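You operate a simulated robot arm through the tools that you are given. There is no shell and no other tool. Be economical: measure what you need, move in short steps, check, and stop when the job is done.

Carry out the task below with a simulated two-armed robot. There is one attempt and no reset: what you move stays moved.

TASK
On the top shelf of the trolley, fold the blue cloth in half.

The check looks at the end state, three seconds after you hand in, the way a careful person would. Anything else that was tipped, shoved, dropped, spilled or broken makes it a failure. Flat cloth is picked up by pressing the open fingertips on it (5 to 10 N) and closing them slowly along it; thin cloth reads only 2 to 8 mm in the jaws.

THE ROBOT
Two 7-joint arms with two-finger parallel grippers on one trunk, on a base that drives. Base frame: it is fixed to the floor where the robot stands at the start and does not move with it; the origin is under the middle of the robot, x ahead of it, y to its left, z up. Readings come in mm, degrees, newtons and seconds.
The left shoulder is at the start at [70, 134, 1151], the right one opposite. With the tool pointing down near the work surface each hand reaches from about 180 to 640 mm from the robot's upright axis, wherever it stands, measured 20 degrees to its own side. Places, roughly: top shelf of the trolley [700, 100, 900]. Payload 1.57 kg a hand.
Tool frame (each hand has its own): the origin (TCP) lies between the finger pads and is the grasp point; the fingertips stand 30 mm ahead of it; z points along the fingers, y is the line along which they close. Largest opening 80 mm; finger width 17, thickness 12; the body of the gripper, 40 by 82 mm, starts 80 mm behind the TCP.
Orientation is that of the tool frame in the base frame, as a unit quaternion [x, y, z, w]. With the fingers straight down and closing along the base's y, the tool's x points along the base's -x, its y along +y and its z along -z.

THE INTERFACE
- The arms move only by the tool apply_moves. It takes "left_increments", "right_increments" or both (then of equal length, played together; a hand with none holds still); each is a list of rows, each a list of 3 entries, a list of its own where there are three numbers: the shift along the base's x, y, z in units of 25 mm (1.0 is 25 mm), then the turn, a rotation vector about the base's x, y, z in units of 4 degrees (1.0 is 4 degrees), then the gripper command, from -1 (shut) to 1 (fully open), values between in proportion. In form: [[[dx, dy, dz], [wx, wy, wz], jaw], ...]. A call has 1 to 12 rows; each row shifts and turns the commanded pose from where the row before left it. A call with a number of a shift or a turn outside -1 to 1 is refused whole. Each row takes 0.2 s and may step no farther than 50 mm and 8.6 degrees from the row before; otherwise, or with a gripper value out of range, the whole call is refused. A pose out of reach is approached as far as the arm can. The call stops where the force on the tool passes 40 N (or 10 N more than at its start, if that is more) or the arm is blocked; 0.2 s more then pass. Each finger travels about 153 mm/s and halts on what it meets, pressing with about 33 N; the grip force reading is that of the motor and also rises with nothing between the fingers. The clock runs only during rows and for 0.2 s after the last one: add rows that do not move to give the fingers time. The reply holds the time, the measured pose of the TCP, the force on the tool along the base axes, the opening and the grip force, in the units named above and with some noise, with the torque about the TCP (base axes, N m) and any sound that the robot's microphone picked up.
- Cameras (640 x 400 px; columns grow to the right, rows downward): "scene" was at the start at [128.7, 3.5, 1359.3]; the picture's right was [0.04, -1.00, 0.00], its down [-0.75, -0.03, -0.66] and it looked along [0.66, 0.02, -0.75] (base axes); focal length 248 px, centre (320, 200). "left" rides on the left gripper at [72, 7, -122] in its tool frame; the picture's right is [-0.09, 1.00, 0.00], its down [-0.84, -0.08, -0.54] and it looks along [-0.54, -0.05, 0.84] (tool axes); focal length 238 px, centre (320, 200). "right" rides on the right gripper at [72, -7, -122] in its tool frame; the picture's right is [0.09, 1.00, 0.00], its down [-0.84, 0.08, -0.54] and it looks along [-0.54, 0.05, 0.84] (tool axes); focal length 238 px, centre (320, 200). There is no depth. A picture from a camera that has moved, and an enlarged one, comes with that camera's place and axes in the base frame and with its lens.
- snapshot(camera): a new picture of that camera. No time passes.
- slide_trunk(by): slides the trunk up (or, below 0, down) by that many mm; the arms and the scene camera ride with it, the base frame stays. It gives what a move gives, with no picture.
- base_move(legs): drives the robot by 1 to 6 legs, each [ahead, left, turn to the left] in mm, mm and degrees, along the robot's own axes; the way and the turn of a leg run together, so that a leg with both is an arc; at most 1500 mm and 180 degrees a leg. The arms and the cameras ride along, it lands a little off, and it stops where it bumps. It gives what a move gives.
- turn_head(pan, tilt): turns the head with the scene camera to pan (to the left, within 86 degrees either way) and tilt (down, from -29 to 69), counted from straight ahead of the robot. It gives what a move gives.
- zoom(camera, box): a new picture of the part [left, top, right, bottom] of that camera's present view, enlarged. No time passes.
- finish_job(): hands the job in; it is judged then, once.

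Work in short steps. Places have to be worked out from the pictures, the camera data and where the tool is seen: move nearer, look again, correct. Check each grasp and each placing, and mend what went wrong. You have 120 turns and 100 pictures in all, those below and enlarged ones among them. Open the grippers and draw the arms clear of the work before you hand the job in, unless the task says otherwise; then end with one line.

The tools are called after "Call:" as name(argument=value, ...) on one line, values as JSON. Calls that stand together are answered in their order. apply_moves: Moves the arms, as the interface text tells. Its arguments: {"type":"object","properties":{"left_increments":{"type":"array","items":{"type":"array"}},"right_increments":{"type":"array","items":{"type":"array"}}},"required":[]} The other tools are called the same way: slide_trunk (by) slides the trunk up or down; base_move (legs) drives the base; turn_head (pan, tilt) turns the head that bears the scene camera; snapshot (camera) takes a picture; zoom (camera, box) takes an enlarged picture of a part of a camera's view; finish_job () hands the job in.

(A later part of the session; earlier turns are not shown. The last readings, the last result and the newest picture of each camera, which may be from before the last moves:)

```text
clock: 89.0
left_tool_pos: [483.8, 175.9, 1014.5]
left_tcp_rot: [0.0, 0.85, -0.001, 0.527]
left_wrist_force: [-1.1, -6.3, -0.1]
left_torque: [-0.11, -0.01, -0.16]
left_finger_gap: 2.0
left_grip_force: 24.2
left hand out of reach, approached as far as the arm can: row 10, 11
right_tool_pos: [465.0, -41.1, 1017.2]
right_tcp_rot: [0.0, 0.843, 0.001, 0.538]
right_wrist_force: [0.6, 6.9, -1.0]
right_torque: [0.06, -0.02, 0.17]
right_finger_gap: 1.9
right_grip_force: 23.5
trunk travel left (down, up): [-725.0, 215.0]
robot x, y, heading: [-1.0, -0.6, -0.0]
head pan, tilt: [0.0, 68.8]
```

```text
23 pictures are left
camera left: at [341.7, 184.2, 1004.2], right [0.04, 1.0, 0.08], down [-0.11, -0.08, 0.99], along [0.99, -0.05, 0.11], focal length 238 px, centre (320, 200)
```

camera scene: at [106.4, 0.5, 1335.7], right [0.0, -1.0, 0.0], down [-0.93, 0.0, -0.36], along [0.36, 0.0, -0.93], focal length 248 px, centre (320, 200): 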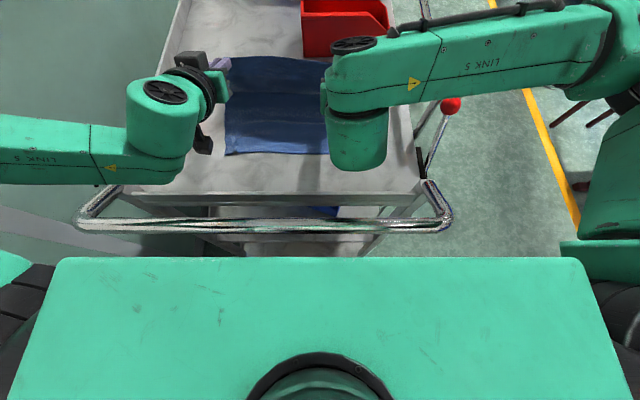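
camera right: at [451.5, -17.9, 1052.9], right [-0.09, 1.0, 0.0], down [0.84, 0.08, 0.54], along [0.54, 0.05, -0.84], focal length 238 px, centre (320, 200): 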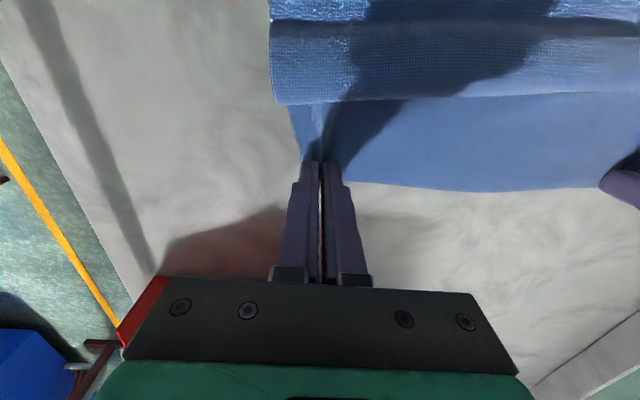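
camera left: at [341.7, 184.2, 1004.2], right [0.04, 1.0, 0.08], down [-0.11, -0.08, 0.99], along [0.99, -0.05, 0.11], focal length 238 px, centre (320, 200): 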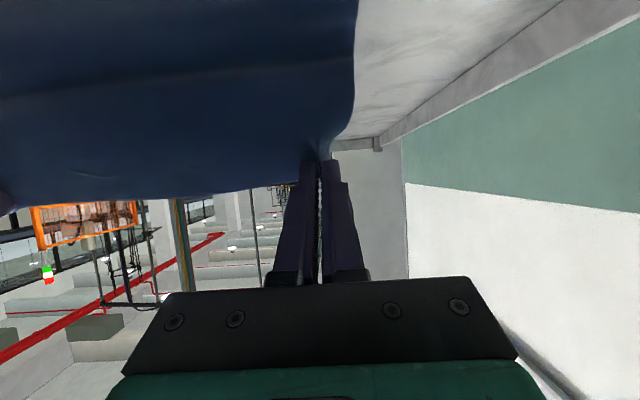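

The left arm is at its near limit in this posture. Backing the base carries both hands toward me instead, so I level the right with the left, lower slightly, then back the base 50 mm.

Call:
apply_moves(left_increments=[[[0, 0, -0.2], [0, 0, 0], -1], [[0, 0, -0.2], [0, 0, 0], -1]], right_increments=[[[0.35, 0.05, -0.25], [0, 0, 0], -1], [[0.35, 0.05, -0.25], [0, 0, 0], -1]])

Call:
base_move(legs=[[-50, 0, 0]])

Call:
snapshot(camera="scene")

```text
clock: 89.6
left_tool_pos: [484.8, 177.9, 1003.3]
left_tcp_rot: [-0.001, 0.843, 0.0, 0.538]
left_wrist_force: [0.3, -4.3, 0.3]
left_torque: [-0.05, 0.03, -0.1]
left_finger_gap: 2.2
left_grip_force: 23.7
right_tool_pos: [481.6, -40.2, 1002.2]
right_tcp_rot: [0.0, 0.844, -0.001, 0.537]
right_wrist_force: [-0.3, 3.5, -0.2]
right_torque: [0.07, -0.03, 0.1]
right_finger_gap: 2.3
right_grip_force: 23.2
trunk travel left (down, up): [-725.0, 215.0]
robot x, y, heading: [3.0, 0.5, 0.1]
head pan, tilt: [0.0, 68.8]
```

```text
clock: 90.5
left_tool_pos: [436.5, 178.1, 1000.4]
left_tcp_rot: [0.0, 0.844, 0.0, 0.536]
left_wrist_force: [1.1, -5.1, 0.5]
left_torque: [-0.07, 0.0, -0.07]
left_finger_gap: 1.8
left_grip_force: 23.4
right_tool_pos: [433.9, -39.4, 1000.7]
right_tcp_rot: [0.001, 0.844, -0.001, 0.536]
right_wrist_force: [-0.7, 4.1, -0.1]
right_torque: [0.01, 0.01, 0.11]
right_finger_gap: 1.9
right_grip_force: 23.6
trunk travel left (down, up): [-725.0, 215.0]
robot x, y, heading: [-49.5, -2.0, 0.1]
head pan, tilt: [0.0, 68.8]
```

```text
22 pictures are left
camera scene: at [61.0, 0.6, 1335.3], right [0.0, -1.0, 0.0], down [-0.93, 0.0, -0.36], along [0.36, 0.0, -0.93], focal length 248 px, centre (320, 200)
```

scene: 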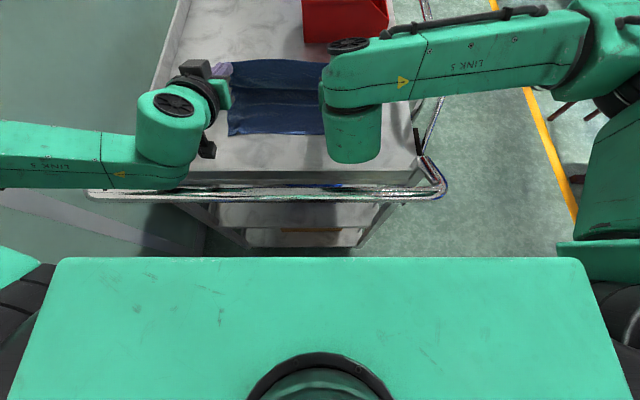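

Going well; the near edge is still at x≈378 and the trolley hasn't moved. I lower the hands while reducing the tilt to ~53°, then back up another 28 mm.

Call:
apply_moves(left_increments=[[[0.04, -0.05, -0.2], [0, 1, 0], -1], [[0.04, -0.05, -0.2], [0, 1, 0], -1], [[0.04, -0.05, -0.2], [0, 1, 0], -1]], right_increments=[[[0.06, 0.05, -0.2], [0, 1, 0], -1], [[0.06, 0.05, -0.2], [0, 1, 0], -1], [[0.06, 0.05, -0.2], [0, 1, 0], -1]])

Call:
base_move(legs=[[-28, 0, 0]])

Call:
apply_moves(left_increments=[[[0, 0, -0.35], [0, 0.8, 0], -1], [[0, 0, -0.35], [0, 0.8, 0], -1], [[0, 0, -0.3], [0, 0.8, 0], -1]], right_increments=[[[0, 0, -0.35], [0, 0.8, 0], -1], [[0, 0, -0.35], [0, 0.8, 0], -1], [[0, 0, -0.3], [0, 0.8, 0], -1]])

Call:
snapshot(camera="left")

Call:
snapshot(camera="right")

```text
clock: 91.3
left_tool_pos: [437.2, 173.4, 987.9]
left_tcp_rot: [-0.001, 0.895, 0.0, 0.446]
left_wrist_force: [-0.6, -1.4, -0.4]
left_torque: [0.03, 0.03, 0.03]
left_finger_gap: 2.1
left_grip_force: 23.7
right_tool_pos: [436.6, -36.2, 988.3]
right_tcp_rot: [0.0, 0.895, 0.001, 0.446]
right_wrist_force: [0.0, 0.2, 0.7]
right_torque: [-0.03, 0.02, -0.01]
right_finger_gap: 2.2
right_grip_force: 23.9
trunk travel left (down, up): [-725.0, 215.0]
robot x, y, heading: [-50.8, 3.2, 0.3]
head pan, tilt: [0.0, 68.8]
```

```text
clock: 92.2
left_tool_pos: [412.5, 174.0, 986.4]
left_tcp_rot: [0.0, 0.896, 0.0, 0.445]
left_wrist_force: [0.5, -0.1, 0.4]
left_torque: [0.02, 0.03, 0.01]
left_finger_gap: 2.0
left_grip_force: 24.0
right_tool_pos: [411.8, -34.7, 985.4]
right_tcp_rot: [0.0, 0.896, 0.0, 0.445]
right_wrist_force: [0.1, -0.9, 0.2]
right_torque: [-0.01, 0.06, 0.0]
right_finger_gap: 2.0
right_grip_force: 22.9
trunk travel left (down, up): [-725.0, 215.0]
robot x, y, heading: [-74.7, -0.2, -0.1]
head pan, tilt: [0.0, 68.8]
```

```text
clock: 93.0
left_tool_pos: [407.5, 173.5, 962.9]
left_tcp_rot: [-0.001, 0.929, 0.001, 0.37]
left_wrist_force: [0.4, -0.6, -0.3]
left_torque: [0.05, 0.01, 0.02]
left_finger_gap: 2.3
left_grip_force: 23.8
right_tool_pos: [409.2, -35.7, 962.7]
right_tcp_rot: [-0.001, 0.929, 0.0, 0.369]
right_wrist_force: [-0.4, 0.1, 0.3]
right_torque: [0.0, 0.02, -0.01]
right_finger_gap: 2.1
right_grip_force: 23.1
trunk travel left (down, up): [-725.0, 215.0]
robot x, y, heading: [-74.8, 0.8, -0.0]
head pan, tilt: [0.0, 68.8]
```

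```text
21 pictures are left
camera left: at [272.8, 180.8, 1002.6], right [0.07, 1.0, 0.06], down [0.24, -0.08, 0.97], along [0.97, -0.05, -0.24], focal length 238 px, centre (320, 200)
```

left: 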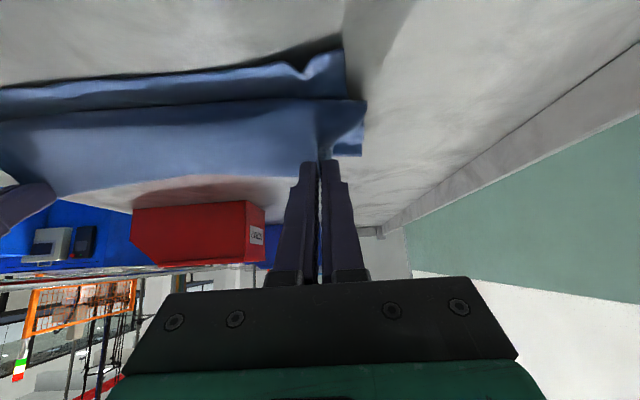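

```text
20 pictures are left
camera right: at [271.9, -41.9, 1000.7], right [-0.07, 1.0, -0.06], down [0.24, 0.08, 0.97], along [0.97, 0.05, -0.24], focal length 238 px, centre (320, 200)
```

right: 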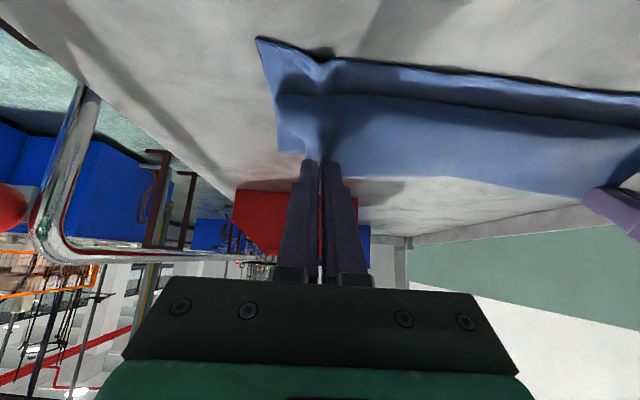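

I check the fold line's position at the far side from the scene camera.

Call:
zoom(camera="scene", box=[180, 20, 400, 157])

```text
2.91 times, centred on (290, 88) of scene
camera zoom: at [28.7, 0.3, 1335.8], right [0.0, -1.0, 0.0], down [-0.93, 0.0, -0.36], along [0.36, 0.0, -0.93], focal length 721 px, centre (407, 524)
```

zoom: 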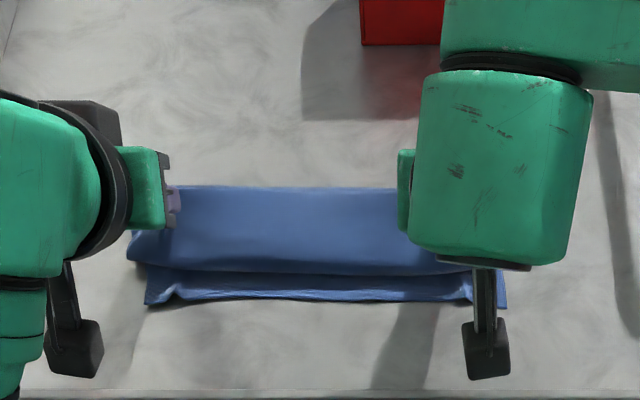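

The fold line has come too far toward me (~478 versus ~505 ideal), and the loop is about 40 mm ahead of the grip. I tilt back to ~60° and drive forward 35 mm so the cloth rolls back.

Call:
apply_moves(left_increments=[[[0, 0, 0.1], [0, -0.9, 0], -1], [[0, 0, 0.1], [0, -0.9, 0], -1], [[0, 0, 0.1], [0, -0.9, 0], -1], [[0, 0, 0.1], [0, -0.9, 0], -1], [[0, 0, 0], [0, -0.9, 0], -1]], right_increments=[[[0, 0, 0.1], [0, -0.9, 0], -1], [[0, 0, 0.1], [0, -0.9, 0], -1], [[0, 0, 0.1], [0, -0.9, 0], -1], [[0, 0, 0.1], [0, -0.9, 0], -1], [[0, 0, 0], [0, -0.9, 0], -1]])

Call:
base_move(legs=[[35, 0, 0]])

Call:
zoom(camera="scene", box=[180, 20, 400, 157])

Call:
snapshot(camera="left")

```text
clock: 94.2
left_tool_pos: [411.0, 169.5, 989.3]
left_tcp_rot: [0.001, 0.852, -0.003, 0.524]
left_wrist_force: [0.8, -0.6, 0.1]
left_torque: [0.04, -0.02, -0.03]
left_finger_gap: 1.8
left_grip_force: 23.5
right_tool_pos: [405.6, -36.2, 978.6]
right_tcp_rot: [0.0, 0.858, 0.001, 0.513]
right_wrist_force: [0.6, 0.1, 0.2]
right_torque: [-0.02, -0.01, 0.03]
right_finger_gap: 2.0
right_grip_force: 23.8
trunk travel left (down, up): [-725.0, 215.0]
robot x, y, heading: [-76.0, 0.8, -0.1]
head pan, tilt: [0.0, 68.8]
```

```text
clock: 95.0
left_tool_pos: [447.4, 175.6, 970.3]
left_tcp_rot: [-0.001, 0.861, 0.001, 0.509]
left_wrist_force: [0.8, -0.5, 0.7]
left_torque: [0.02, 0.02, -0.01]
left_finger_gap: 2.2
left_grip_force: 24.1
right_tool_pos: [446.4, -35.0, 969.4]
right_tcp_rot: [0.0, 0.86, 0.0, 0.51]
right_wrist_force: [0.0, -0.7, -0.5]
right_torque: [0.01, -0.02, -0.03]
right_finger_gap: 2.3
right_grip_force: 23.3
trunk travel left (down, up): [-725.0, 215.0]
robot x, y, heading: [-37.8, -1.5, 0.1]
head pan, tilt: [0.0, 68.8]
```

```text
2.91 times, centred on (290, 88) of scene
camera zoom: at [67.9, 1.2, 1333.6], right [0.0, -1.0, 0.0], down [-0.93, 0.0, -0.36], along [0.36, 0.0, -0.93], focal length 721 px, centre (407, 524)
```

zoom: 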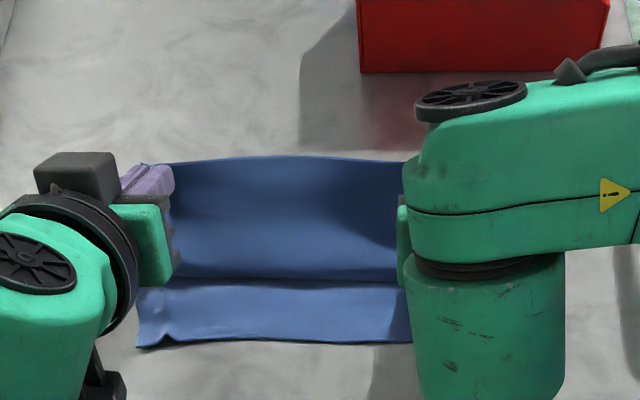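

```text
17 pictures are left
camera left: at [305.7, 181.5, 964.5], right [0.04, 1.0, 0.08], down [-0.07, -0.08, 0.99], along [1.0, -0.05, 0.07], focal length 238 px, centre (320, 200)
```

left: 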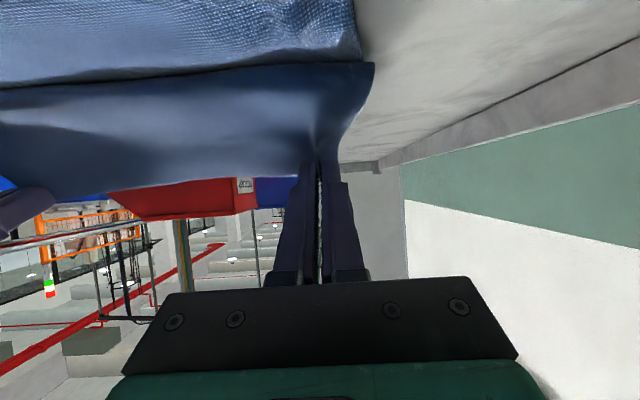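

The near half is open again, but the fold line is still ~18 mm short of the middle. I swing the edge back out low to re-lay the cloth, then return along a flatter path that peels less.

Call:
apply_moves(left_increments=[[[0.48, 0, 0.35], [0, 0, 0], -1], [[0.48, 0, 0.35], [0, 0, 0], -1], [[0.48, 0, 0.35], [0, 0, 0], -1], [[0.48, 0, 0.2], [0, 0, 0], -1], [[0.48, 0, 0], [0, 0, 0], -1], [[0.48, 0, -0.2], [0, 0, 0], -1], [[0.48, 0, -0.4], [0, 0, 0], -1], [[0.48, 0, -0.5], [0, 0, 0], -1], [[0.48, 0, -0.5], [0, 0, 0], -1], [[0.48, 0, -0.5], [0, 0, 0], -1], [[0.2, 0, -0.2], [0, 0, 0], -1]], right_increments=[[[0.48, 0, 0.35], [0, 0, 0], -1], [[0.48, 0, 0.35], [0, 0, 0], -1], [[0.48, 0, 0.35], [0, 0, 0], -1], [[0.48, 0, 0.2], [0, 0, 0], -1], [[0.48, 0, 0], [0, 0, 0], -1], [[0.48, 0, -0.2], [0, 0, 0], -1], [[0.48, 0, -0.4], [0, 0, 0], -1], [[0.48, 0, -0.5], [0, 0, 0], -1], [[0.48, 0, -0.5], [0, 0, 0], -1], [[0.48, 0, -0.5], [0, 0, 0], -1], [[0.2, 0, -0.2], [0, 0, 0], -1]])

Call:
zoom(camera="scene", box=[180, 20, 400, 157])

```text
clock: 97.4
left_tool_pos: [571.2, 173.5, 944.3]
left_tcp_rot: [0.0, 0.86, 0.001, 0.51]
left_wrist_force: [0.2, 0.0, -0.1]
left_torque: [0.02, -0.01, 0.01]
left_finger_gap: 2.0
left_grip_force: 23.6
right_tool_pos: [571.2, -37.1, 944.4]
right_tcp_rot: [0.001, 0.86, -0.001, 0.511]
right_wrist_force: [0.5, 0.2, 0.8]
right_torque: [0.03, 0.0, 0.02]
right_finger_gap: 2.0
right_grip_force: 23.8
trunk travel left (down, up): [-725.0, 215.0]
robot x, y, heading: [-38.4, 0.5, 0.0]
head pan, tilt: [0.0, 68.8]
```

```text
2.91 times, centred on (290, 88) of scene
camera zoom: at [65.9, 0.1, 1335.7], right [0.0, -1.0, 0.0], down [-0.93, 0.0, -0.36], along [0.36, 0.0, -0.93], focal length 721 px, centre (407, 524)
```

zoom: 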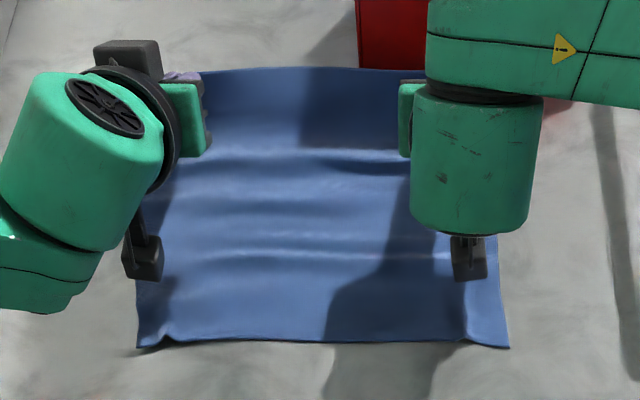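

I take the waves out by pulling ~17 mm further, then return along the flatter arc (max height ~84 mm).

Call:
apply_moves(left_increments=[[[0.35, 0, -0.3], [0, 0, 0], -1], [[0.35, 0, -0.3], [0, 0, 0], -1], [[-0.6, 0, 0.8], [0, 0, 0], -1], [[-0.68, 0, 0.76], [0, 0, 0], -1], [[-0.8, 0, 0.64], [0, 0, 0], -1], [[-0.8, 0, 0.4], [0, 0, 0], -1], [[-0.5, 0, 0.1], [0, 0, 0], -1], [[-0.5, 0, 0.06], [0, 0, 0], -1], [[-0.8, 0, -0.16], [0, 0, 0], -1], [[-0.68, 0, -0.56], [0, 0, 0], -1]], right_increments=[[[0.35, 0, -0.3], [0, 0, 0], -1], [[0.35, 0, -0.3], [0, 0, 0], -1], [[-0.6, 0, 0.8], [0, 0, 0], -1], [[-0.68, 0, 0.76], [0, 0, 0], -1], [[-0.8, 0, 0.64], [0, 0, 0], -1], [[-0.8, 0, 0.4], [0, 0, 0], -1], [[-0.5, 0, 0.1], [0, 0, 0], -1], [[-0.5, 0, 0.06], [0, 0, 0], -1], [[-0.8, 0, -0.16], [0, 0, 0], -1], [[-0.68, 0, -0.56], [0, 0, 0], -1]])

Call:
zoom(camera="scene", box=[180, 20, 400, 157])

```text
clock: 99.6
left_tool_pos: [455.1, 174.6, 981.3]
left_tcp_rot: [-0.001, 0.86, 0.002, 0.51]
left_wrist_force: [0.6, 0.5, 0.2]
left_torque: [0.01, 0.03, -0.03]
left_finger_gap: 2.2
left_grip_force: 23.5
right_tool_pos: [454.7, -34.6, 983.7]
right_tcp_rot: [-0.001, 0.86, 0.0, 0.511]
right_wrist_force: [-0.6, -0.3, -0.2]
right_torque: [-0.03, 0.04, -0.01]
right_finger_gap: 1.9
right_grip_force: 23.7
trunk travel left (down, up): [-725.0, 215.0]
robot x, y, heading: [-42.5, 1.8, -0.1]
head pan, tilt: [0.0, 68.8]
```

```text
2.91 times, centred on (290, 88) of scene
camera zoom: at [65.7, 0.5, 1335.7], right [0.0, -1.0, 0.0], down [-0.93, 0.0, -0.36], along [0.36, 0.0, -0.93], focal length 721 px, centre (407, 524)
```

zoom: 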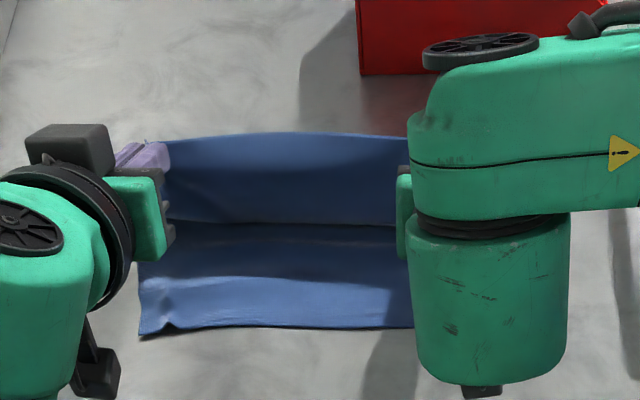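

The fold line now works out at ~521 versus an ideal ~516, with the sheet hanging straight down from the grip. I lay it toward me by alternately lowering and backing the base, keeping the 60° tilt.

Call:
apply_moves(left_increments=[[[0, 0, -0.4], [0, 0, 0], -1], [[0, 0, -0.4], [0, 0, 0], -1]], right_increments=[[[0, 0, -0.45], [0, 0, 0], -1], [[0, 0, -0.45], [0, 0, 0], -1]])

Call:
base_move(legs=[[-28, 0, 0]])

Call:
apply_moves(left_increments=[[[0, 0, -0.4], [0, 0, 0], -1], [[0, 0, -0.2], [0, 0, 0], -1]], right_increments=[[[0, 0, -0.4], [0, 0, 0], -1], [[0, 0, -0.2], [0, 0, 0], -1]])

Call:
base_move(legs=[[-25, 0, 0]])

Call:
zoom(camera="scene", box=[180, 20, 400, 157])

Call:
snapshot(camera="left")

```text
clock: 100.2
left_tool_pos: [454.4, 175.0, 960.4]
left_tcp_rot: [0.0, 0.861, 0.001, 0.509]
left_wrist_force: [-0.4, 1.1, 0.2]
left_torque: [0.0, -0.03, 0.01]
left_finger_gap: 2.4
left_grip_force: 23.5
right_tool_pos: [455.2, -35.4, 959.7]
right_tcp_rot: [-0.001, 0.86, 0.001, 0.511]
right_wrist_force: [0.8, 0.5, -0.8]
right_torque: [0.0, 0.02, 0.04]
right_finger_gap: 2.0
right_grip_force: 24.3
trunk travel left (down, up): [-725.0, 215.0]
robot x, y, heading: [-42.3, -3.0, 0.1]
head pan, tilt: [0.0, 68.8]
```

```text
clock: 101.1
left_tool_pos: [447.4, 175.3, 965.6]
left_tcp_rot: [-0.002, 0.855, 0.004, 0.519]
left_wrist_force: [0.4, -1.0, -0.2]
left_torque: [-0.02, 0.01, 0.01]
left_finger_gap: 2.1
left_grip_force: 23.2
right_tool_pos: [439.3, -35.2, 958.3]
right_tcp_rot: [0.001, 0.861, 0.0, 0.509]
right_wrist_force: [0.4, 0.7, 0.0]
right_torque: [0.02, 0.02, -0.02]
right_finger_gap: 2.1
right_grip_force: 23.6
trunk travel left (down, up): [-725.0, 215.0]
robot x, y, heading: [-56.9, 0.8, -0.2]
head pan, tilt: [0.0, 68.8]
stopped in leg 1: the robot was blocked; the commanded pose is now the measured one
```

```text
clock: 101.6
left_tool_pos: [450.6, 172.5, 969.6]
left_tcp_rot: [-0.002, 0.847, 0.004, 0.532]
left_wrist_force: [0.5, 0.2, 0.0]
left_torque: [0.01, 0.01, 0.0]
left_finger_gap: 2.3
left_grip_force: 23.6
right_tool_pos: [437.1, -37.3, 957.2]
right_tcp_rot: [0.003, 0.857, 0.003, 0.516]
right_wrist_force: [-1.4, -12.5, 37.7]
right_torque: [-0.18, 6.3, 2.11]
right_finger_gap: 2.2
right_grip_force: 24.3
trunk travel left (down, up): [-725.0, 215.0]
robot x, y, heading: [-59.2, -1.5, -0.3]
head pan, tilt: [0.0, 68.8]
stopped in row 2 (right hand): the force on the tool passed its limit (the readings are from after the stop); the commanded pose is now the measured one
```

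```text
clock: 102.3
left_tool_pos: [452.1, 172.0, 969.5]
left_tcp_rot: [-0.002, 0.845, 0.003, 0.534]
left_wrist_force: [0.0, -0.5, -0.1]
left_torque: [-0.02, -0.02, -0.04]
left_finger_gap: 2.1
left_grip_force: 23.8
right_tool_pos: [437.1, -37.1, 958.1]
right_tcp_rot: [0.005, 0.855, 0.003, 0.518]
right_wrist_force: [-1.5, -3.4, 8.7]
right_torque: [-0.08, 1.47, 0.55]
right_finger_gap: 1.9
right_grip_force: 23.8
trunk travel left (down, up): [-725.0, 215.0]
robot x, y, heading: [-60.8, -1.5, -0.2]
head pan, tilt: [0.0, 68.8]
stopped in leg 1: the force on the tool passed its limit (the readings are from after the stop); the commanded pose is now the measured one
```

```text
2.91 times, centred on (290, 88) of scene
camera zoom: at [46.2, -2.7, 1334.9], right [-0.01, -1.0, 0.0], down [-0.93, 0.01, -0.36], along [0.36, 0.0, -0.93], focal length 721 px, centre (407, 524)
```

zoom: 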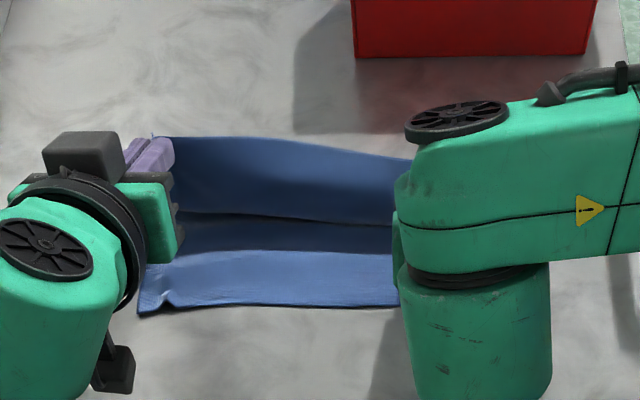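

```text
13 pictures are left
camera left: at [309.7, 178.5, 957.8], right [0.03, 1.0, 0.09], down [-0.13, -0.08, 0.99], along [0.99, -0.04, 0.13], focal length 238 px, centre (320, 200)
```

left: 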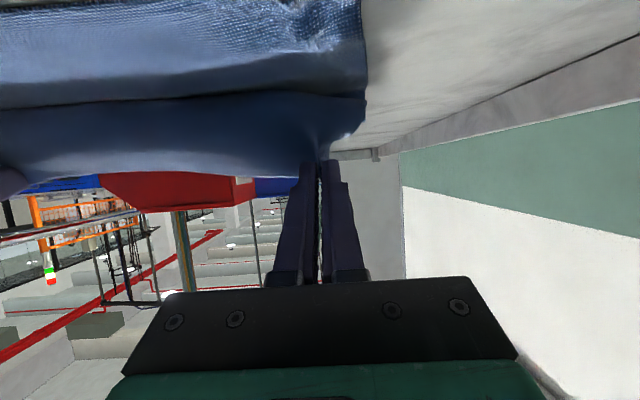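

Both wrist cameras bumped the shelf's near lip, since the steep tilt puts them low; the trolley and bin did not move. I raise, reduce the tilt to ~42° so the cameras clear the lip, and even up the hands.

Call:
apply_moves(left_increments=[[[0.04, 0, 0.25], [0, 0, 0], -1], [[0.04, 0, 0.05], [0, 0.8, 0], -1], [[0, 0, 0], [0, 0.8, 0], -1], [[0, 0, 0], [0, 0.8, 0], -1], [[0, 0, 0], [0, 0.8, 0], -1], [[0, 0, 0], [0, 0.8, 0], -1], [[0, 0, 0], [0, 0.8, 0], -1]], right_increments=[[[0.3, 0, 0.6], [0, 0, 0], -1], [[0.2, 0, 0.15], [0, 0.8, 0], -1], [[0, 0, 0], [0, 0.8, 0], -1], [[0, 0, 0], [0, 0.8, 0], -1], [[0, 0, 0], [0, 0.8, 0], -1], [[0, 0, 0], [0, 0.8, 0], -1], [[0, 0, 0], [0, 0.8, 0], -1]])

```text
clock: 103.9
left_tool_pos: [453.7, 175.6, 977.6]
left_tcp_rot: [-0.002, 0.923, 0.002, 0.384]
left_wrist_force: [-0.6, 0.5, -0.6]
left_torque: [0.02, -0.01, 0.0]
left_finger_gap: 2.1
left_grip_force: 23.9
right_tool_pos: [449.6, -34.3, 977.3]
right_tcp_rot: [0.004, 0.93, 0.002, 0.368]
right_wrist_force: [0.0, -0.2, -0.4]
right_torque: [0.0, 0.04, 0.0]
right_finger_gap: 2.2
right_grip_force: 23.6
trunk travel left (down, up): [-725.0, 215.0]
robot x, y, heading: [-57.2, 2.0, -0.1]
head pan, tilt: [0.0, 68.8]
```

Free again. I now move back and down with the arms at this tilt, laying the top layer toward the near edge.

Call:
apply_moves(left_increments=[[[-0.3, 0, -0.2], [0, 0, 0], -1], [[-0.3, 0, -0.2], [0, 0, 0], -1], [[-0.3, 0, -0.2], [0, 0, 0], -1], [[-0.3, 0, -0.2], [0, 0, 0], -1], [[-0.3, 0, -0.2], [0, 0, 0], -1], [[-0.3, 0, -0.15], [0, 0, 0], -1], [[-0.3, 0, -0.15], [0, 0, 0], -1], [[-0.3, 0, -0.1], [0, 0, 0], -1]], right_increments=[[[-0.3, 0, -0.2], [0, 0, 0], -1], [[-0.3, 0, -0.2], [0, 0, 0], -1], [[-0.3, 0, -0.2], [0, 0, 0], -1], [[-0.3, 0, -0.2], [0, 0, 0], -1], [[-0.3, 0, -0.2], [0, 0, 0], -1], [[-0.3, 0, -0.15], [0, 0, 0], -1], [[-0.3, 0, -0.15], [0, 0, 0], -1], [[-0.3, 0, -0.1], [0, 0, 0], -1]])

Call:
zoom(camera="scene", box=[180, 20, 400, 157])

```text
clock: 105.7
left_tool_pos: [391.7, 172.0, 940.3]
left_tcp_rot: [-0.003, 0.923, 0.004, 0.385]
left_wrist_force: [0.2, -1.1, 0.1]
left_torque: [0.03, -0.02, 0.03]
left_finger_gap: 2.3
left_grip_force: 24.6
right_tool_pos: [388.3, -38.1, 942.6]
right_tcp_rot: [0.004, 0.93, 0.003, 0.368]
right_wrist_force: [-0.4, -0.6, 0.0]
right_torque: [-0.01, -0.06, 0.05]
right_finger_gap: 2.1
right_grip_force: 23.6
trunk travel left (down, up): [-725.0, 215.0]
robot x, y, heading: [-58.8, -0.2, -0.4]
head pan, tilt: [0.0, 68.8]
```

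```text
2.91 times, centred on (290, 88) of scene
camera zoom: at [45.9, -3.0, 1335.7], right [-0.01, -1.0, 0.0], down [-0.93, 0.01, -0.36], along [0.36, 0.0, -0.93], focal length 721 px, centre (407, 524)
```

zoom: 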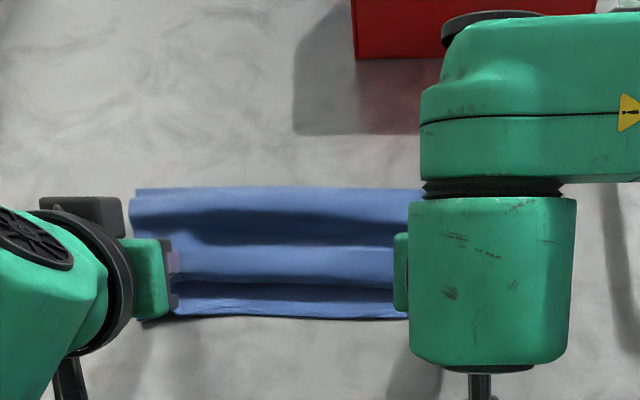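

Much better: the fold line is at ~496 and the near edge at 376, with the loop ~20 mm short of it. I bring the held edge the last bit toward the near edge and down, easing tilt to 30° to clear the handle.

Call:
apply_moves(left_increments=[[[-0.12, 0, 0], [0, 0.94, 0], -1], [[-0.16, 0, -0.05], [0, 0.94, 0], -1], [[-0.16, 0, -0.1], [0, 0.94, 0], -1], [[-0.16, 0, -0.15], [0, 0.94, 0], -1], [[0, 0, -0.05], [0, 0, 0], -1]], right_increments=[[[-0.1, 0, 0], [0, 0.85, 0], -1], [[-0.13, 0, -0.1], [0, 0.85, 0], -1], [[-0.13, 0, -0.1], [0, 0.85, 0], -1], [[-0.12, 0, -0.15], [0, 0.85, 0], -1], [[0, 0, -0.05], [0, 0, 0], -1]])

Call:
snapshot(camera="right")

```text
clock: 106.9
left_tool_pos: [377.4, 173.5, 933.6]
left_tcp_rot: [-0.002, 0.965, 0.003, 0.261]
left_wrist_force: [1.0, -0.6, 3.5]
left_torque: [-0.01, -0.03, 0.01]
left_finger_gap: 2.0
left_grip_force: 23.8
right_tool_pos: [376.4, -35.0, 933.8]
right_tcp_rot: [0.004, 0.967, 0.002, 0.255]
right_wrist_force: [0.8, -1.0, 4.7]
right_torque: [0.0, -0.1, -0.01]
right_finger_gap: 2.3
right_grip_force: 23.3
trunk travel left (down, up): [-725.0, 215.0]
robot x, y, heading: [-58.9, 2.1, -0.4]
head pan, tilt: [0.0, 68.8]
```

```text
11 pictures are left
camera right: at [253.1, -40.1, 1002.4], right [-0.07, 1.0, -0.04], down [0.46, 0.07, 0.88], along [0.88, 0.04, -0.46], focal length 238 px, centre (320, 200)
```

right: 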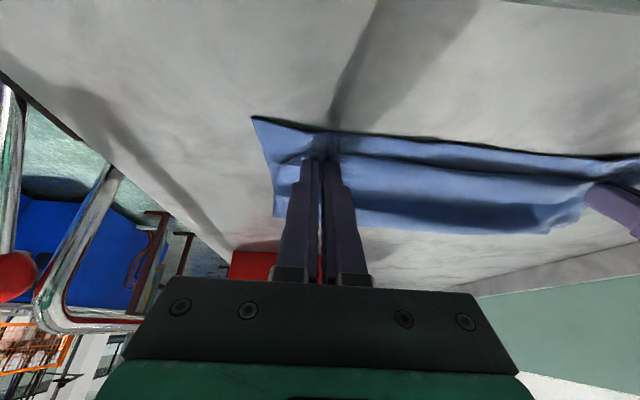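

Light contact on the cloth. I open slowly, then lift both hands straight up and clear.

Call:
apply_moves(left_increments=[[[0, 0, 0], [0, 0, 0], -0.85], [[0, 0, 0], [0, 0, 0], -0.7], [[0, 0, 0], [0, 0, 0], -0.55], [[0, 0, 0], [0, 0, 0], -0.4], [[0, 0, 0.3], [0, 0, 0], -0.4], [[0, 0, 0.6], [0, 0, 0], -0.4], [[0, 0, 0.9], [0, 0, 0], -0.4], [[0, 0.3, 1], [0, 0.5, 0], -0.4], [[0, 0.8, 1], [0, 0.9, 0], -0.4], [[0, 0.8, 1], [0, 0.9, 0], -0.4], [[0, 0.8, 0.5], [0, 0.9, 0], -0.4], [[0, 0.8, 0], [0, 0.9, 0], -0.4]], right_increments=[[[0, 0, 0], [0, 0, 0], -0.85], [[0, 0, 0], [0, 0, 0], -0.7], [[0, 0, 0], [0, 0, 0], -0.55], [[0, 0, 0], [0, 0, 0], -0.4], [[0, 0, 0.3], [0, 0, 0], -0.4], [[0, 0, 0.6], [0, 0, 0], -0.4], [[0, 0, 0.9], [0, 0, 0], -0.4], [[0, -0.3, 1], [0, 0.5, 0], -0.4], [[0, -0.8, 1], [0, 0.9, 0], -0.4], [[0, -0.8, 1], [0, 0.9, 0], -0.4], [[0, -0.8, 0.5], [0, 0.9, 0], -0.4], [[0, -0.8, 0], [0, 0.9, 0], -0.4]])

Call:
zoom(camera="scene", box=[180, 20, 400, 157])

```text
clock: 109.5
left_tool_pos: [385.9, 261.8, 1058.0]
left_tcp_rot: [-0.002, 0.993, 0.003, 0.118]
left_wrist_force: [0.1, -0.6, -0.5]
left_torque: [0.01, 0.01, 0.0]
left_finger_gap: 24.0
left_grip_force: 0.0
left hand out of reach, approached as far as the arm can: row 6, 7
right_tool_pos: [379.1, -121.5, 1064.5]
right_tcp_rot: [0.004, 0.994, 0.0, 0.113]
right_wrist_force: [-0.6, 0.2, -0.3]
right_torque: [0.01, -0.01, -0.01]
right_finger_gap: 23.9
right_grip_force: 0.0
trunk travel left (down, up): [-725.0, 215.0]
robot x, y, heading: [-60.0, -2.7, -0.2]
head pan, tilt: [0.0, 68.8]
```

```text
2.91 times, centred on (290, 88) of scene
camera zoom: at [47.0, -0.2, 1335.6], right [0.0, -1.0, 0.0], down [-0.93, 0.0, -0.36], along [0.36, 0.0, -0.93], focal length 721 px, centre (407, 524)
```

zoom: 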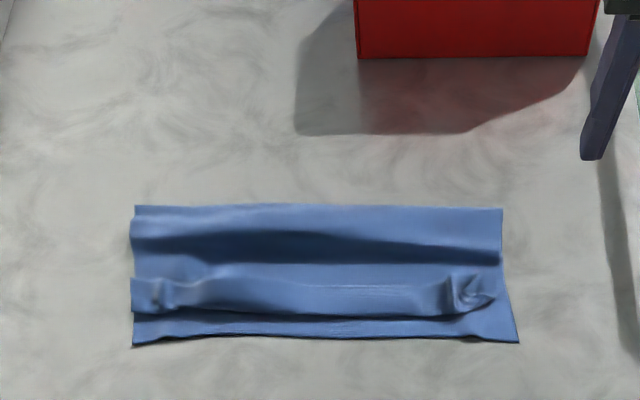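

Now it is properly half-folded: fold line ~478, near edge ~354. Only a ~25 mm hem of the top layer is turned back on itself. I open the fingers wide to sweep that hem toward me and flip it flat, starting behind its free edge.

Call:
apply_moves(left_increments=[[[0.3, -0.75, -0.3], [0, 0.56, 0], 1], [[0.3, -0.75, -0.3], [0, 0.56, 0], 1], [[0.3, -0.75, -0.3], [0, 0.56, 0], 1], [[0.3, -0.75, -0.3], [0, 0.56, 0], 1], [[0.3, -0.75, -0.3], [0, 0.56, 0], 1], [[0.3, -0.75, -0.3], [0, 0.56, 0], 1], [[0, 0, -0.97], [0, 0, 0], 1], [[0, 0, -0.97], [0, 0, 0], 1], [[0, 0, -0.7], [0, 0, 0], 1], [[0, 0, 0], [0, 0, 0], 1]], right_increments=[[[0.34, 0.68, -0.33], [0, 0.54, 0], 1], [[0.34, 0.68, -0.33], [0, 0.54, 0], 1], [[0.34, 0.68, -0.33], [0, 0.54, 0], 1], [[0.34, 0.68, -0.33], [0, 0.54, 0], 1], [[0.34, 0.68, -0.33], [0, 0.54, 0], 1], [[0.34, 0.68, -0.33], [0, 0.54, 0], 1], [[0, 0, -0.97], [0, 0, 0], 1], [[0, 0, -0.97], [0, 0, 0], 1], [[0, 0, -0.75], [0, 0, 0], 1], [[0, 0, 0], [0, 0, 0], 1]])

Call:
snapshot(camera="left")

```text
clock: 111.7
left_tool_pos: [430.9, 148.5, 946.1]
left_tcp_rot: [-0.001, 1.0, 0.003, 0.003]
left_wrist_force: [-0.5, 0.8, -0.3]
left_torque: [0.01, -0.01, -0.03]
left_finger_gap: 80.2
left_grip_force: 0.2
right_tool_pos: [427.9, -21.0, 948.1]
right_tcp_rot: [0.004, 1.0, 0.001, 0.002]
right_wrist_force: [-0.3, -0.2, -0.1]
right_torque: [0.01, 0.02, 0.0]
right_finger_gap: 79.8
right_grip_force: 0.1
trunk travel left (down, up): [-725.0, 215.0]
robot x, y, heading: [-59.2, 0.2, -0.1]
head pan, tilt: [0.0, 68.8]
```

```text
9 pictures are left
camera left: at [359.2, 154.1, 1067.4], right [0.09, 1.0, 0.01], down [0.83, -0.08, 0.55], along [0.55, -0.04, -0.84], focal length 238 px, centre (320, 200)
```

left: 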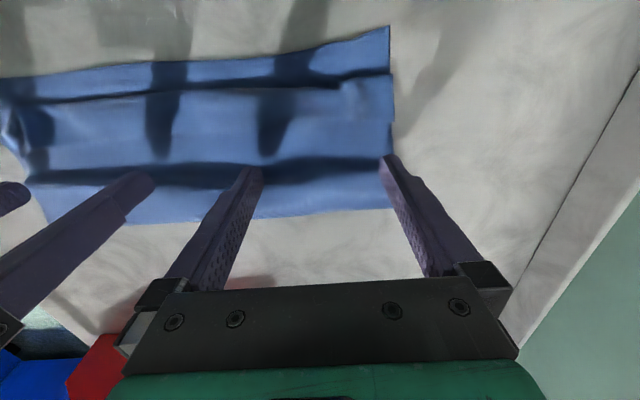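

The hem's free edge lies at ~x 406 and its front at ~373; my fingers are just behind it. I lower to ~3 mm above the shelf and sweep toward me to flip the hem.

Call:
apply_moves(left_increments=[[[0, 0, -0.46], [0, 0, 0], 1], [[-0.5, 0, 0], [0, 0, 0], 1], [[-0.5, 0, 0], [0, 0, 0], 1], [[-0.5, 0, 0], [0, 0, 0], 1], [[-0.5, 0, 0.04], [0, 0, 0], 1], [[-0.5, 0, 0.04], [0, 0, 0], 1], [[-0.5, 0, 0.08], [0, 0, 0], 1], [[0, 0, 0], [0, 0, 0], 1]], right_increments=[[[0, 0, -0.54], [0, 0, 0], 1], [[-0.5, 0, 0], [0, 0, 0], 1], [[-0.5, 0, 0], [0, 0, 0], 1], [[-0.5, 0, 0], [0, 0, 0], 1], [[-0.5, 0, 0.04], [0, 0, 0], 1], [[-0.5, 0, 0.04], [0, 0, 0], 1], [[-0.5, 0, 0.08], [0, 0, 0], 1], [[0, 0, 0], [0, 0, 0], 1]])

Call:
snapshot(camera="left")

```text
clock: 113.5
left_tool_pos: [356.2, 148.5, 938.8]
left_tcp_rot: [-0.001, 1.0, 0.004, 0.002]
left_wrist_force: [0.3, 0.9, -0.7]
left_torque: [0.01, -0.03, 0.01]
left_finger_gap: 79.9
left_grip_force: 0.1
right_tool_pos: [353.2, -18.9, 937.5]
right_tcp_rot: [0.005, 1.0, 0.0, 0.001]
right_wrist_force: [0.1, -0.2, 0.2]
right_torque: [0.03, 0.01, 0.01]
right_finger_gap: 80.2
right_grip_force: 0.1
trunk travel left (down, up): [-725.0, 215.0]
robot x, y, heading: [-59.9, -2.4, -0.1]
head pan, tilt: [0.0, 68.8]
```

```text
8 pictures are left
camera left: at [283.2, 154.6, 1061.1], right [0.09, 1.0, 0.01], down [0.83, -0.08, 0.55], along [0.54, -0.04, -0.84], focal length 238 px, centre (320, 200)
```

left: 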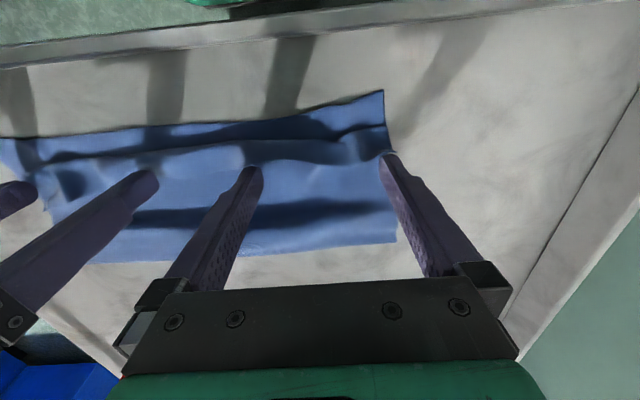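

The sweep dragged the whole cloth ~43 mm toward me without flipping the hem. I'll peel the hem by pinching its free edge instead; first I lift the hands and take a close look.

Call:
apply_moves(left_increments=[[[0.2, 0, 0.6], [0, 0, 0], 0], [[0.4, 0.4, 0.8], [0, 0, 0], -0.4], [[0.4, 0.4, 0.5], [0, 0, 0], -0.4], [[0, 0, 0], [0, 0, 0], -0.4]], right_increments=[[[0.2, 0, 0.6], [0, 0, 0], 0], [[0.4, -0.4, 0.8], [0, 0, 0], -0.4], [[0.4, -0.4, 0.5], [0, 0, 0], -0.4], [[0, 0, 0], [0, 0, 0], -0.4]])

Call:
zoom(camera="left", box=[0, 40, 400, 270])

```text
clock: 114.5
left_tool_pos: [381.5, 169.0, 986.7]
left_tcp_rot: [-0.001, 1.0, 0.004, 0.003]
left_wrist_force: [-0.1, -0.3, -0.5]
left_torque: [0.02, 0.0, -0.02]
left_finger_gap: 23.9
left_grip_force: 0.0
right_tool_pos: [378.2, -39.2, 986.2]
right_tcp_rot: [0.004, 1.0, 0.0, 0.002]
right_wrist_force: [0.4, -0.1, 0.0]
right_torque: [0.0, 0.0, 0.04]
right_finger_gap: 23.9
right_grip_force: 0.1
trunk travel left (down, up): [-725.0, 215.0]
robot x, y, heading: [-59.6, -1.4, -0.4]
head pan, tilt: [0.0, 68.8]
```

```text
1.60 times, centred on (200, 155) of left
camera zoom: at [308.6, 175.0, 1108.8], right [0.09, 1.0, 0.01], down [0.83, -0.08, 0.55], along [0.55, -0.04, -0.84], focal length 381 px, centre (512, 272)
```

zoom: 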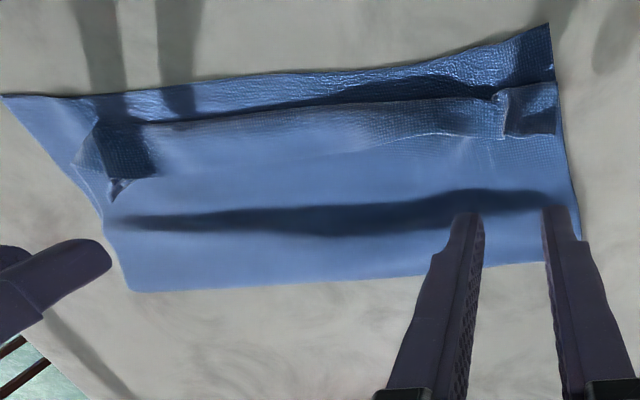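

Now it's clear: the two halves match (bottom 312–442, top would end at ~308–312), but the top has a ~25 mm hem turned back at x 335–360. I go to pinch that hem near its free edge with both hands.

Call:
apply_moves(left_increments=[[[-0.4, 0, -0.5], [0, 0, 0], -0.4], [[-0.4, 0, -0.6], [0, 0, 0], -0.4], [[-0.4, 0, -0.6], [0, 0, 0], -0.4], [[0, 0, -0.3], [0, 0, 0], -0.4], [[0, 0, 0], [0, 0, 0], -0.4]], right_increments=[[[-0.33, 0.12, -0.5], [0, 0, 0], -0.4], [[-0.33, 0.12, -0.6], [0, 0, 0], -0.4], [[-0.33, 0.12, -0.6], [0, 0, 0], -0.4], [[0, 0, -0.3], [0, 0, 0], -0.4], [[0, 0, 0], [0, 0, 0], -0.4]])

Call:
apply_moves(left_increments=[[[0, 0, -0.1], [0, 0, 0], -0.4], [[0, 0, -0.06], [0, 0, 0], -0.4], [[0, 0, 0], [0, 0, 0], -0.4]], right_increments=[[[0, 0, -0.1], [0, 0, 0], -0.4], [[0, 0, -0.04], [0, 0, 0], -0.4], [[0, 0, 0], [0, 0, 0], -0.4]])

```text
clock: 115.7
left_tool_pos: [351.0, 168.7, 936.6]
left_tcp_rot: [-0.002, 1.0, 0.003, 0.003]
left_wrist_force: [-0.3, 0.4, -0.6]
left_torque: [0.01, 0.02, 0.02]
left_finger_gap: 24.0
left_grip_force: 0.1
right_tool_pos: [352.9, -30.3, 937.5]
right_tcp_rot: [0.004, 1.0, 0.0, 0.002]
right_wrist_force: [0.0, 0.8, -0.5]
right_torque: [-0.02, -0.01, 0.0]
right_finger_gap: 24.1
right_grip_force: 0.0
trunk travel left (down, up): [-725.0, 215.0]
robot x, y, heading: [-61.0, 1.1, -0.1]
head pan, tilt: [0.0, 68.8]
```

```text
clock: 116.5
left_tool_pos: [351.5, 167.7, 933.6]
left_tcp_rot: [-0.001, 1.0, 0.003, 0.003]
left_wrist_force: [1.2, 0.1, 9.0]
left_torque: [0.02, -0.03, 0.0]
left_finger_gap: 23.7
left_grip_force: 0.2
right_tool_pos: [352.6, -31.0, 933.5]
right_tcp_rot: [0.004, 1.0, 0.001, 0.002]
right_wrist_force: [0.3, 0.3, 0.6]
right_torque: [0.02, 0.01, -0.02]
right_finger_gap: 24.0
right_grip_force: 0.1
trunk travel left (down, up): [-725.0, 215.0]
robot x, y, heading: [-61.8, 0.6, -0.3]
head pan, tilt: [0.0, 68.8]
```

Left presses at 9 N; the right needs ~1.5 mm more.

Call:
apply_moves(right_increments=[[[0, 0, -0.06], [0, 0, 0], -0.4], [[0, 0, 0], [0, 0, 0], -0.4]])

```text
clock: 117.1
left_tool_pos: [349.8, 168.8, 933.1]
left_tcp_rot: [-0.001, 1.0, 0.003, 0.005]
left_wrist_force: [2.0, -0.5, 8.7]
left_torque: [0.0, -0.02, -0.03]
left_finger_gap: 23.7
left_grip_force: 0.1
right_tool_pos: [351.9, -31.7, 933.5]
right_tcp_rot: [0.004, 1.0, 0.001, 0.003]
right_wrist_force: [2.2, -0.2, 11.5]
right_torque: [-0.01, -0.06, 0.01]
right_finger_gap: 24.1
right_grip_force: 0.0
trunk travel left (down, up): [-725.0, 215.0]
robot x, y, heading: [-59.3, -2.6, -0.3]
head pan, tilt: [0.0, 68.8]
```

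Both are at ~9–11 N. I close slowly.

Call:
apply_moves(left_increments=[[[0, 0, 0], [0, 0, 0], -0.46], [[0, 0, 0], [0, 0, 0], -0.52], [[0, 0, 0], [0, 0, 0], -0.58], [[0, 0, 0], [0, 0, 0], -0.64], [[0, 0, 0], [0, 0, 0], -0.7], [[0, 0, 0], [0, 0, 0], -0.76], [[0, 0, 0], [0, 0, 0], -0.82], [[0, 0, 0], [0, 0, 0], -0.88], [[0, 0, 0], [0, 0, 0], -0.94], [[0, 0, 0], [0, 0, 0], -1], [[0, 0, 0], [0, 0, 0], -1], [[0, 0, 0], [0, 0, 0], -1]], right_increments=[[[0, 0, 0], [0, 0, 0], -0.46], [[0, 0, 0], [0, 0, 0], -0.52], [[0, 0, 0], [0, 0, 0], -0.58], [[0, 0, 0], [0, 0, 0], -0.64], [[0, 0, 0], [0, 0, 0], -0.7], [[0, 0, 0], [0, 0, 0], -0.76], [[0, 0, 0], [0, 0, 0], -0.82], [[0, 0, 0], [0, 0, 0], -0.88], [[0, 0, 0], [0, 0, 0], -0.94], [[0, 0, 0], [0, 0, 0], -1], [[0, 0, 0], [0, 0, 0], -1], [[0, 0, 0], [0, 0, 0], -1]])

```text
clock: 119.7
left_tool_pos: [349.7, 168.1, 933.4]
left_tcp_rot: [-0.001, 1.0, 0.004, 0.004]
left_wrist_force: [-0.2, -5.2, 6.5]
left_torque: [-0.12, 0.02, 0.03]
left_finger_gap: 2.5
left_grip_force: 23.8
right_tool_pos: [350.0, -30.6, 932.4]
right_tcp_rot: [0.004, 1.0, 0.0, 0.002]
right_wrist_force: [-0.1, 4.5, 17.8]
right_torque: [0.16, 0.08, -0.02]
right_finger_gap: 2.7
right_grip_force: 24.1
trunk travel left (down, up): [-725.0, 215.0]
robot x, y, heading: [-59.0, 0.7, -0.4]
head pan, tilt: [0.0, 68.8]
```

Both hold the single hem ply (2.5 mm). I roll it over toward me in a tight low arc with a slight forward tilt.

Call:
apply_moves(left_increments=[[[-0.15, 0, 0.4], [0, -1, 0], -1], [[-0.3, 0, 0.3], [0, -1, 0], -1], [[-0.3, 0, 0], [0, -1, 0], -1], [[-0.3, 0, -0.1], [0, -1, 0], -1], [[-0.3, 0, -0.15], [0, -1, 0], -1], [[-0.3, 0, -0.2], [0, 0, 0], -1], [[0, 0, -0.1], [0, 0, 0], -1], [[0, 0, 0], [0, 0, 0], -1]], right_increments=[[[-0.15, 0, 0.4], [0, -1, 0], -1], [[-0.3, 0, 0.3], [0, -1, 0], -1], [[-0.3, 0, 0], [0, -1, 0], -1], [[-0.3, 0, -0.1], [0, -1, 0], -1], [[-0.3, 0, -0.15], [0, -1, 0], -1], [[-0.3, 0, -0.2], [0, 0, 0], -1], [[0, 0, -0.1], [0, 0, 0], -1], [[0, 0, 0], [0, 0, 0], -1]])

Call:
snapshot(camera="left")

```text
clock: 121.5
left_tool_pos: [326.0, 167.7, 943.9]
left_tcp_rot: [-0.002, 0.994, 0.003, 0.106]
left_wrist_force: [0.6, -2.9, 0.0]
left_torque: [-0.12, 0.0, -0.03]
left_finger_gap: 2.5
left_grip_force: 24.1
left hand out of reach, approached as far as the arm can: row 4, 5
right_tool_pos: [312.5, -29.9, 934.0]
right_tcp_rot: [0.003, 0.984, 0.001, 0.176]
right_wrist_force: [-0.5, 4.1, 1.5]
right_torque: [0.12, 0.01, 0.01]
right_finger_gap: 2.5
right_grip_force: 24.0
trunk travel left (down, up): [-725.0, 215.0]
robot x, y, heading: [-61.2, -3.1, -0.2]
head pan, tilt: [0.0, 68.8]
```

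```text
6 pictures are left
camera left: at [230.1, 174.0, 1048.1], right [0.09, 1.0, 0.03], down [0.7, -0.08, 0.71], along [0.7, -0.04, -0.71], focal length 238 px, centre (320, 200)
```

left: 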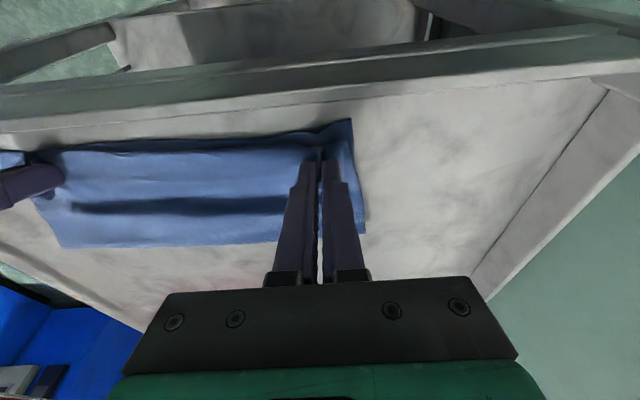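

The hem has rolled out nicely; the left is a little short because of reach. I move the right forward 14 mm while backing the base 14 mm, and lower the left.

Call:
apply_moves(left_increments=[[[0, 0, 0], [0, 0, 0], -1], [[0, 0, 0], [0, 0, 0], -1]], right_increments=[[[0.28, 0, 0.08], [0, 0, 0], -1], [[0.28, 0, 0.08], [0, 0, 0], -1]])

Call:
base_move(legs=[[-15, 0, 0]])

Call:
apply_moves(left_increments=[[[0, 0, -0.2], [0, 0, 0], -1], [[0, 0, -0.15], [0, 0, 0], -1], [[0, 0, 0], [0, 0, 0], -1]], right_increments=[[[0, 0, -0.08], [0, 0, 0], -1], [[0, 0, -0.08], [0, 0, 0], -1], [[0, 0, 0], [0, 0, 0], -1]])

```text
clock: 122.1
left_tool_pos: [326.4, 168.1, 942.7]
left_tcp_rot: [-0.002, 0.994, 0.003, 0.105]
left_wrist_force: [1.0, -1.9, -0.6]
left_torque: [-0.06, -0.02, -0.01]
left_finger_gap: 2.6
left_grip_force: 23.9
right_tool_pos: [326.6, -30.1, 937.6]
right_tcp_rot: [0.004, 0.985, 0.0, 0.174]
right_wrist_force: [-0.7, 3.1, 0.9]
right_torque: [0.07, 0.03, 0.01]
right_finger_gap: 2.8
right_grip_force: 23.7
trunk travel left (down, up): [-725.0, 215.0]
robot x, y, heading: [-60.0, 0.4, -0.4]
head pan, tilt: [0.0, 68.8]
```

```text
clock: 122.9
left_tool_pos: [313.8, 169.0, 942.7]
left_tcp_rot: [-0.003, 0.994, 0.004, 0.105]
left_wrist_force: [-0.3, -3.6, 0.0]
left_torque: [-0.14, 0.01, -0.01]
left_finger_gap: 2.5
left_grip_force: 23.9
right_tool_pos: [314.2, -30.2, 936.8]
right_tcp_rot: [0.004, 0.985, 0.001, 0.174]
right_wrist_force: [0.5, 3.1, 0.2]
right_torque: [0.06, 0.04, 0.03]
right_finger_gap: 2.6
right_grip_force: 24.0
trunk travel left (down, up): [-725.0, 215.0]
robot x, y, heading: [-77.1, 1.2, -0.6]
head pan, tilt: [0.0, 68.8]
```

```text
clock: 123.7
left_tool_pos: [311.8, 167.5, 936.7]
left_tcp_rot: [-0.003, 0.994, 0.004, 0.106]
left_wrist_force: [0.7, -1.5, 1.2]
left_torque: [-0.04, -0.02, -0.04]
left_finger_gap: 2.4
left_grip_force: 24.4
right_tool_pos: [310.4, -29.9, 934.0]
right_tcp_rot: [0.004, 0.985, 0.001, 0.175]
right_wrist_force: [-1.2, 3.2, 2.7]
right_torque: [0.07, 0.03, 0.02]
right_finger_gap: 2.6
right_grip_force: 23.8
trunk travel left (down, up): [-725.0, 215.0]
robot x, y, heading: [-75.4, -2.2, -0.2]
head pan, tilt: [0.0, 68.8]
```

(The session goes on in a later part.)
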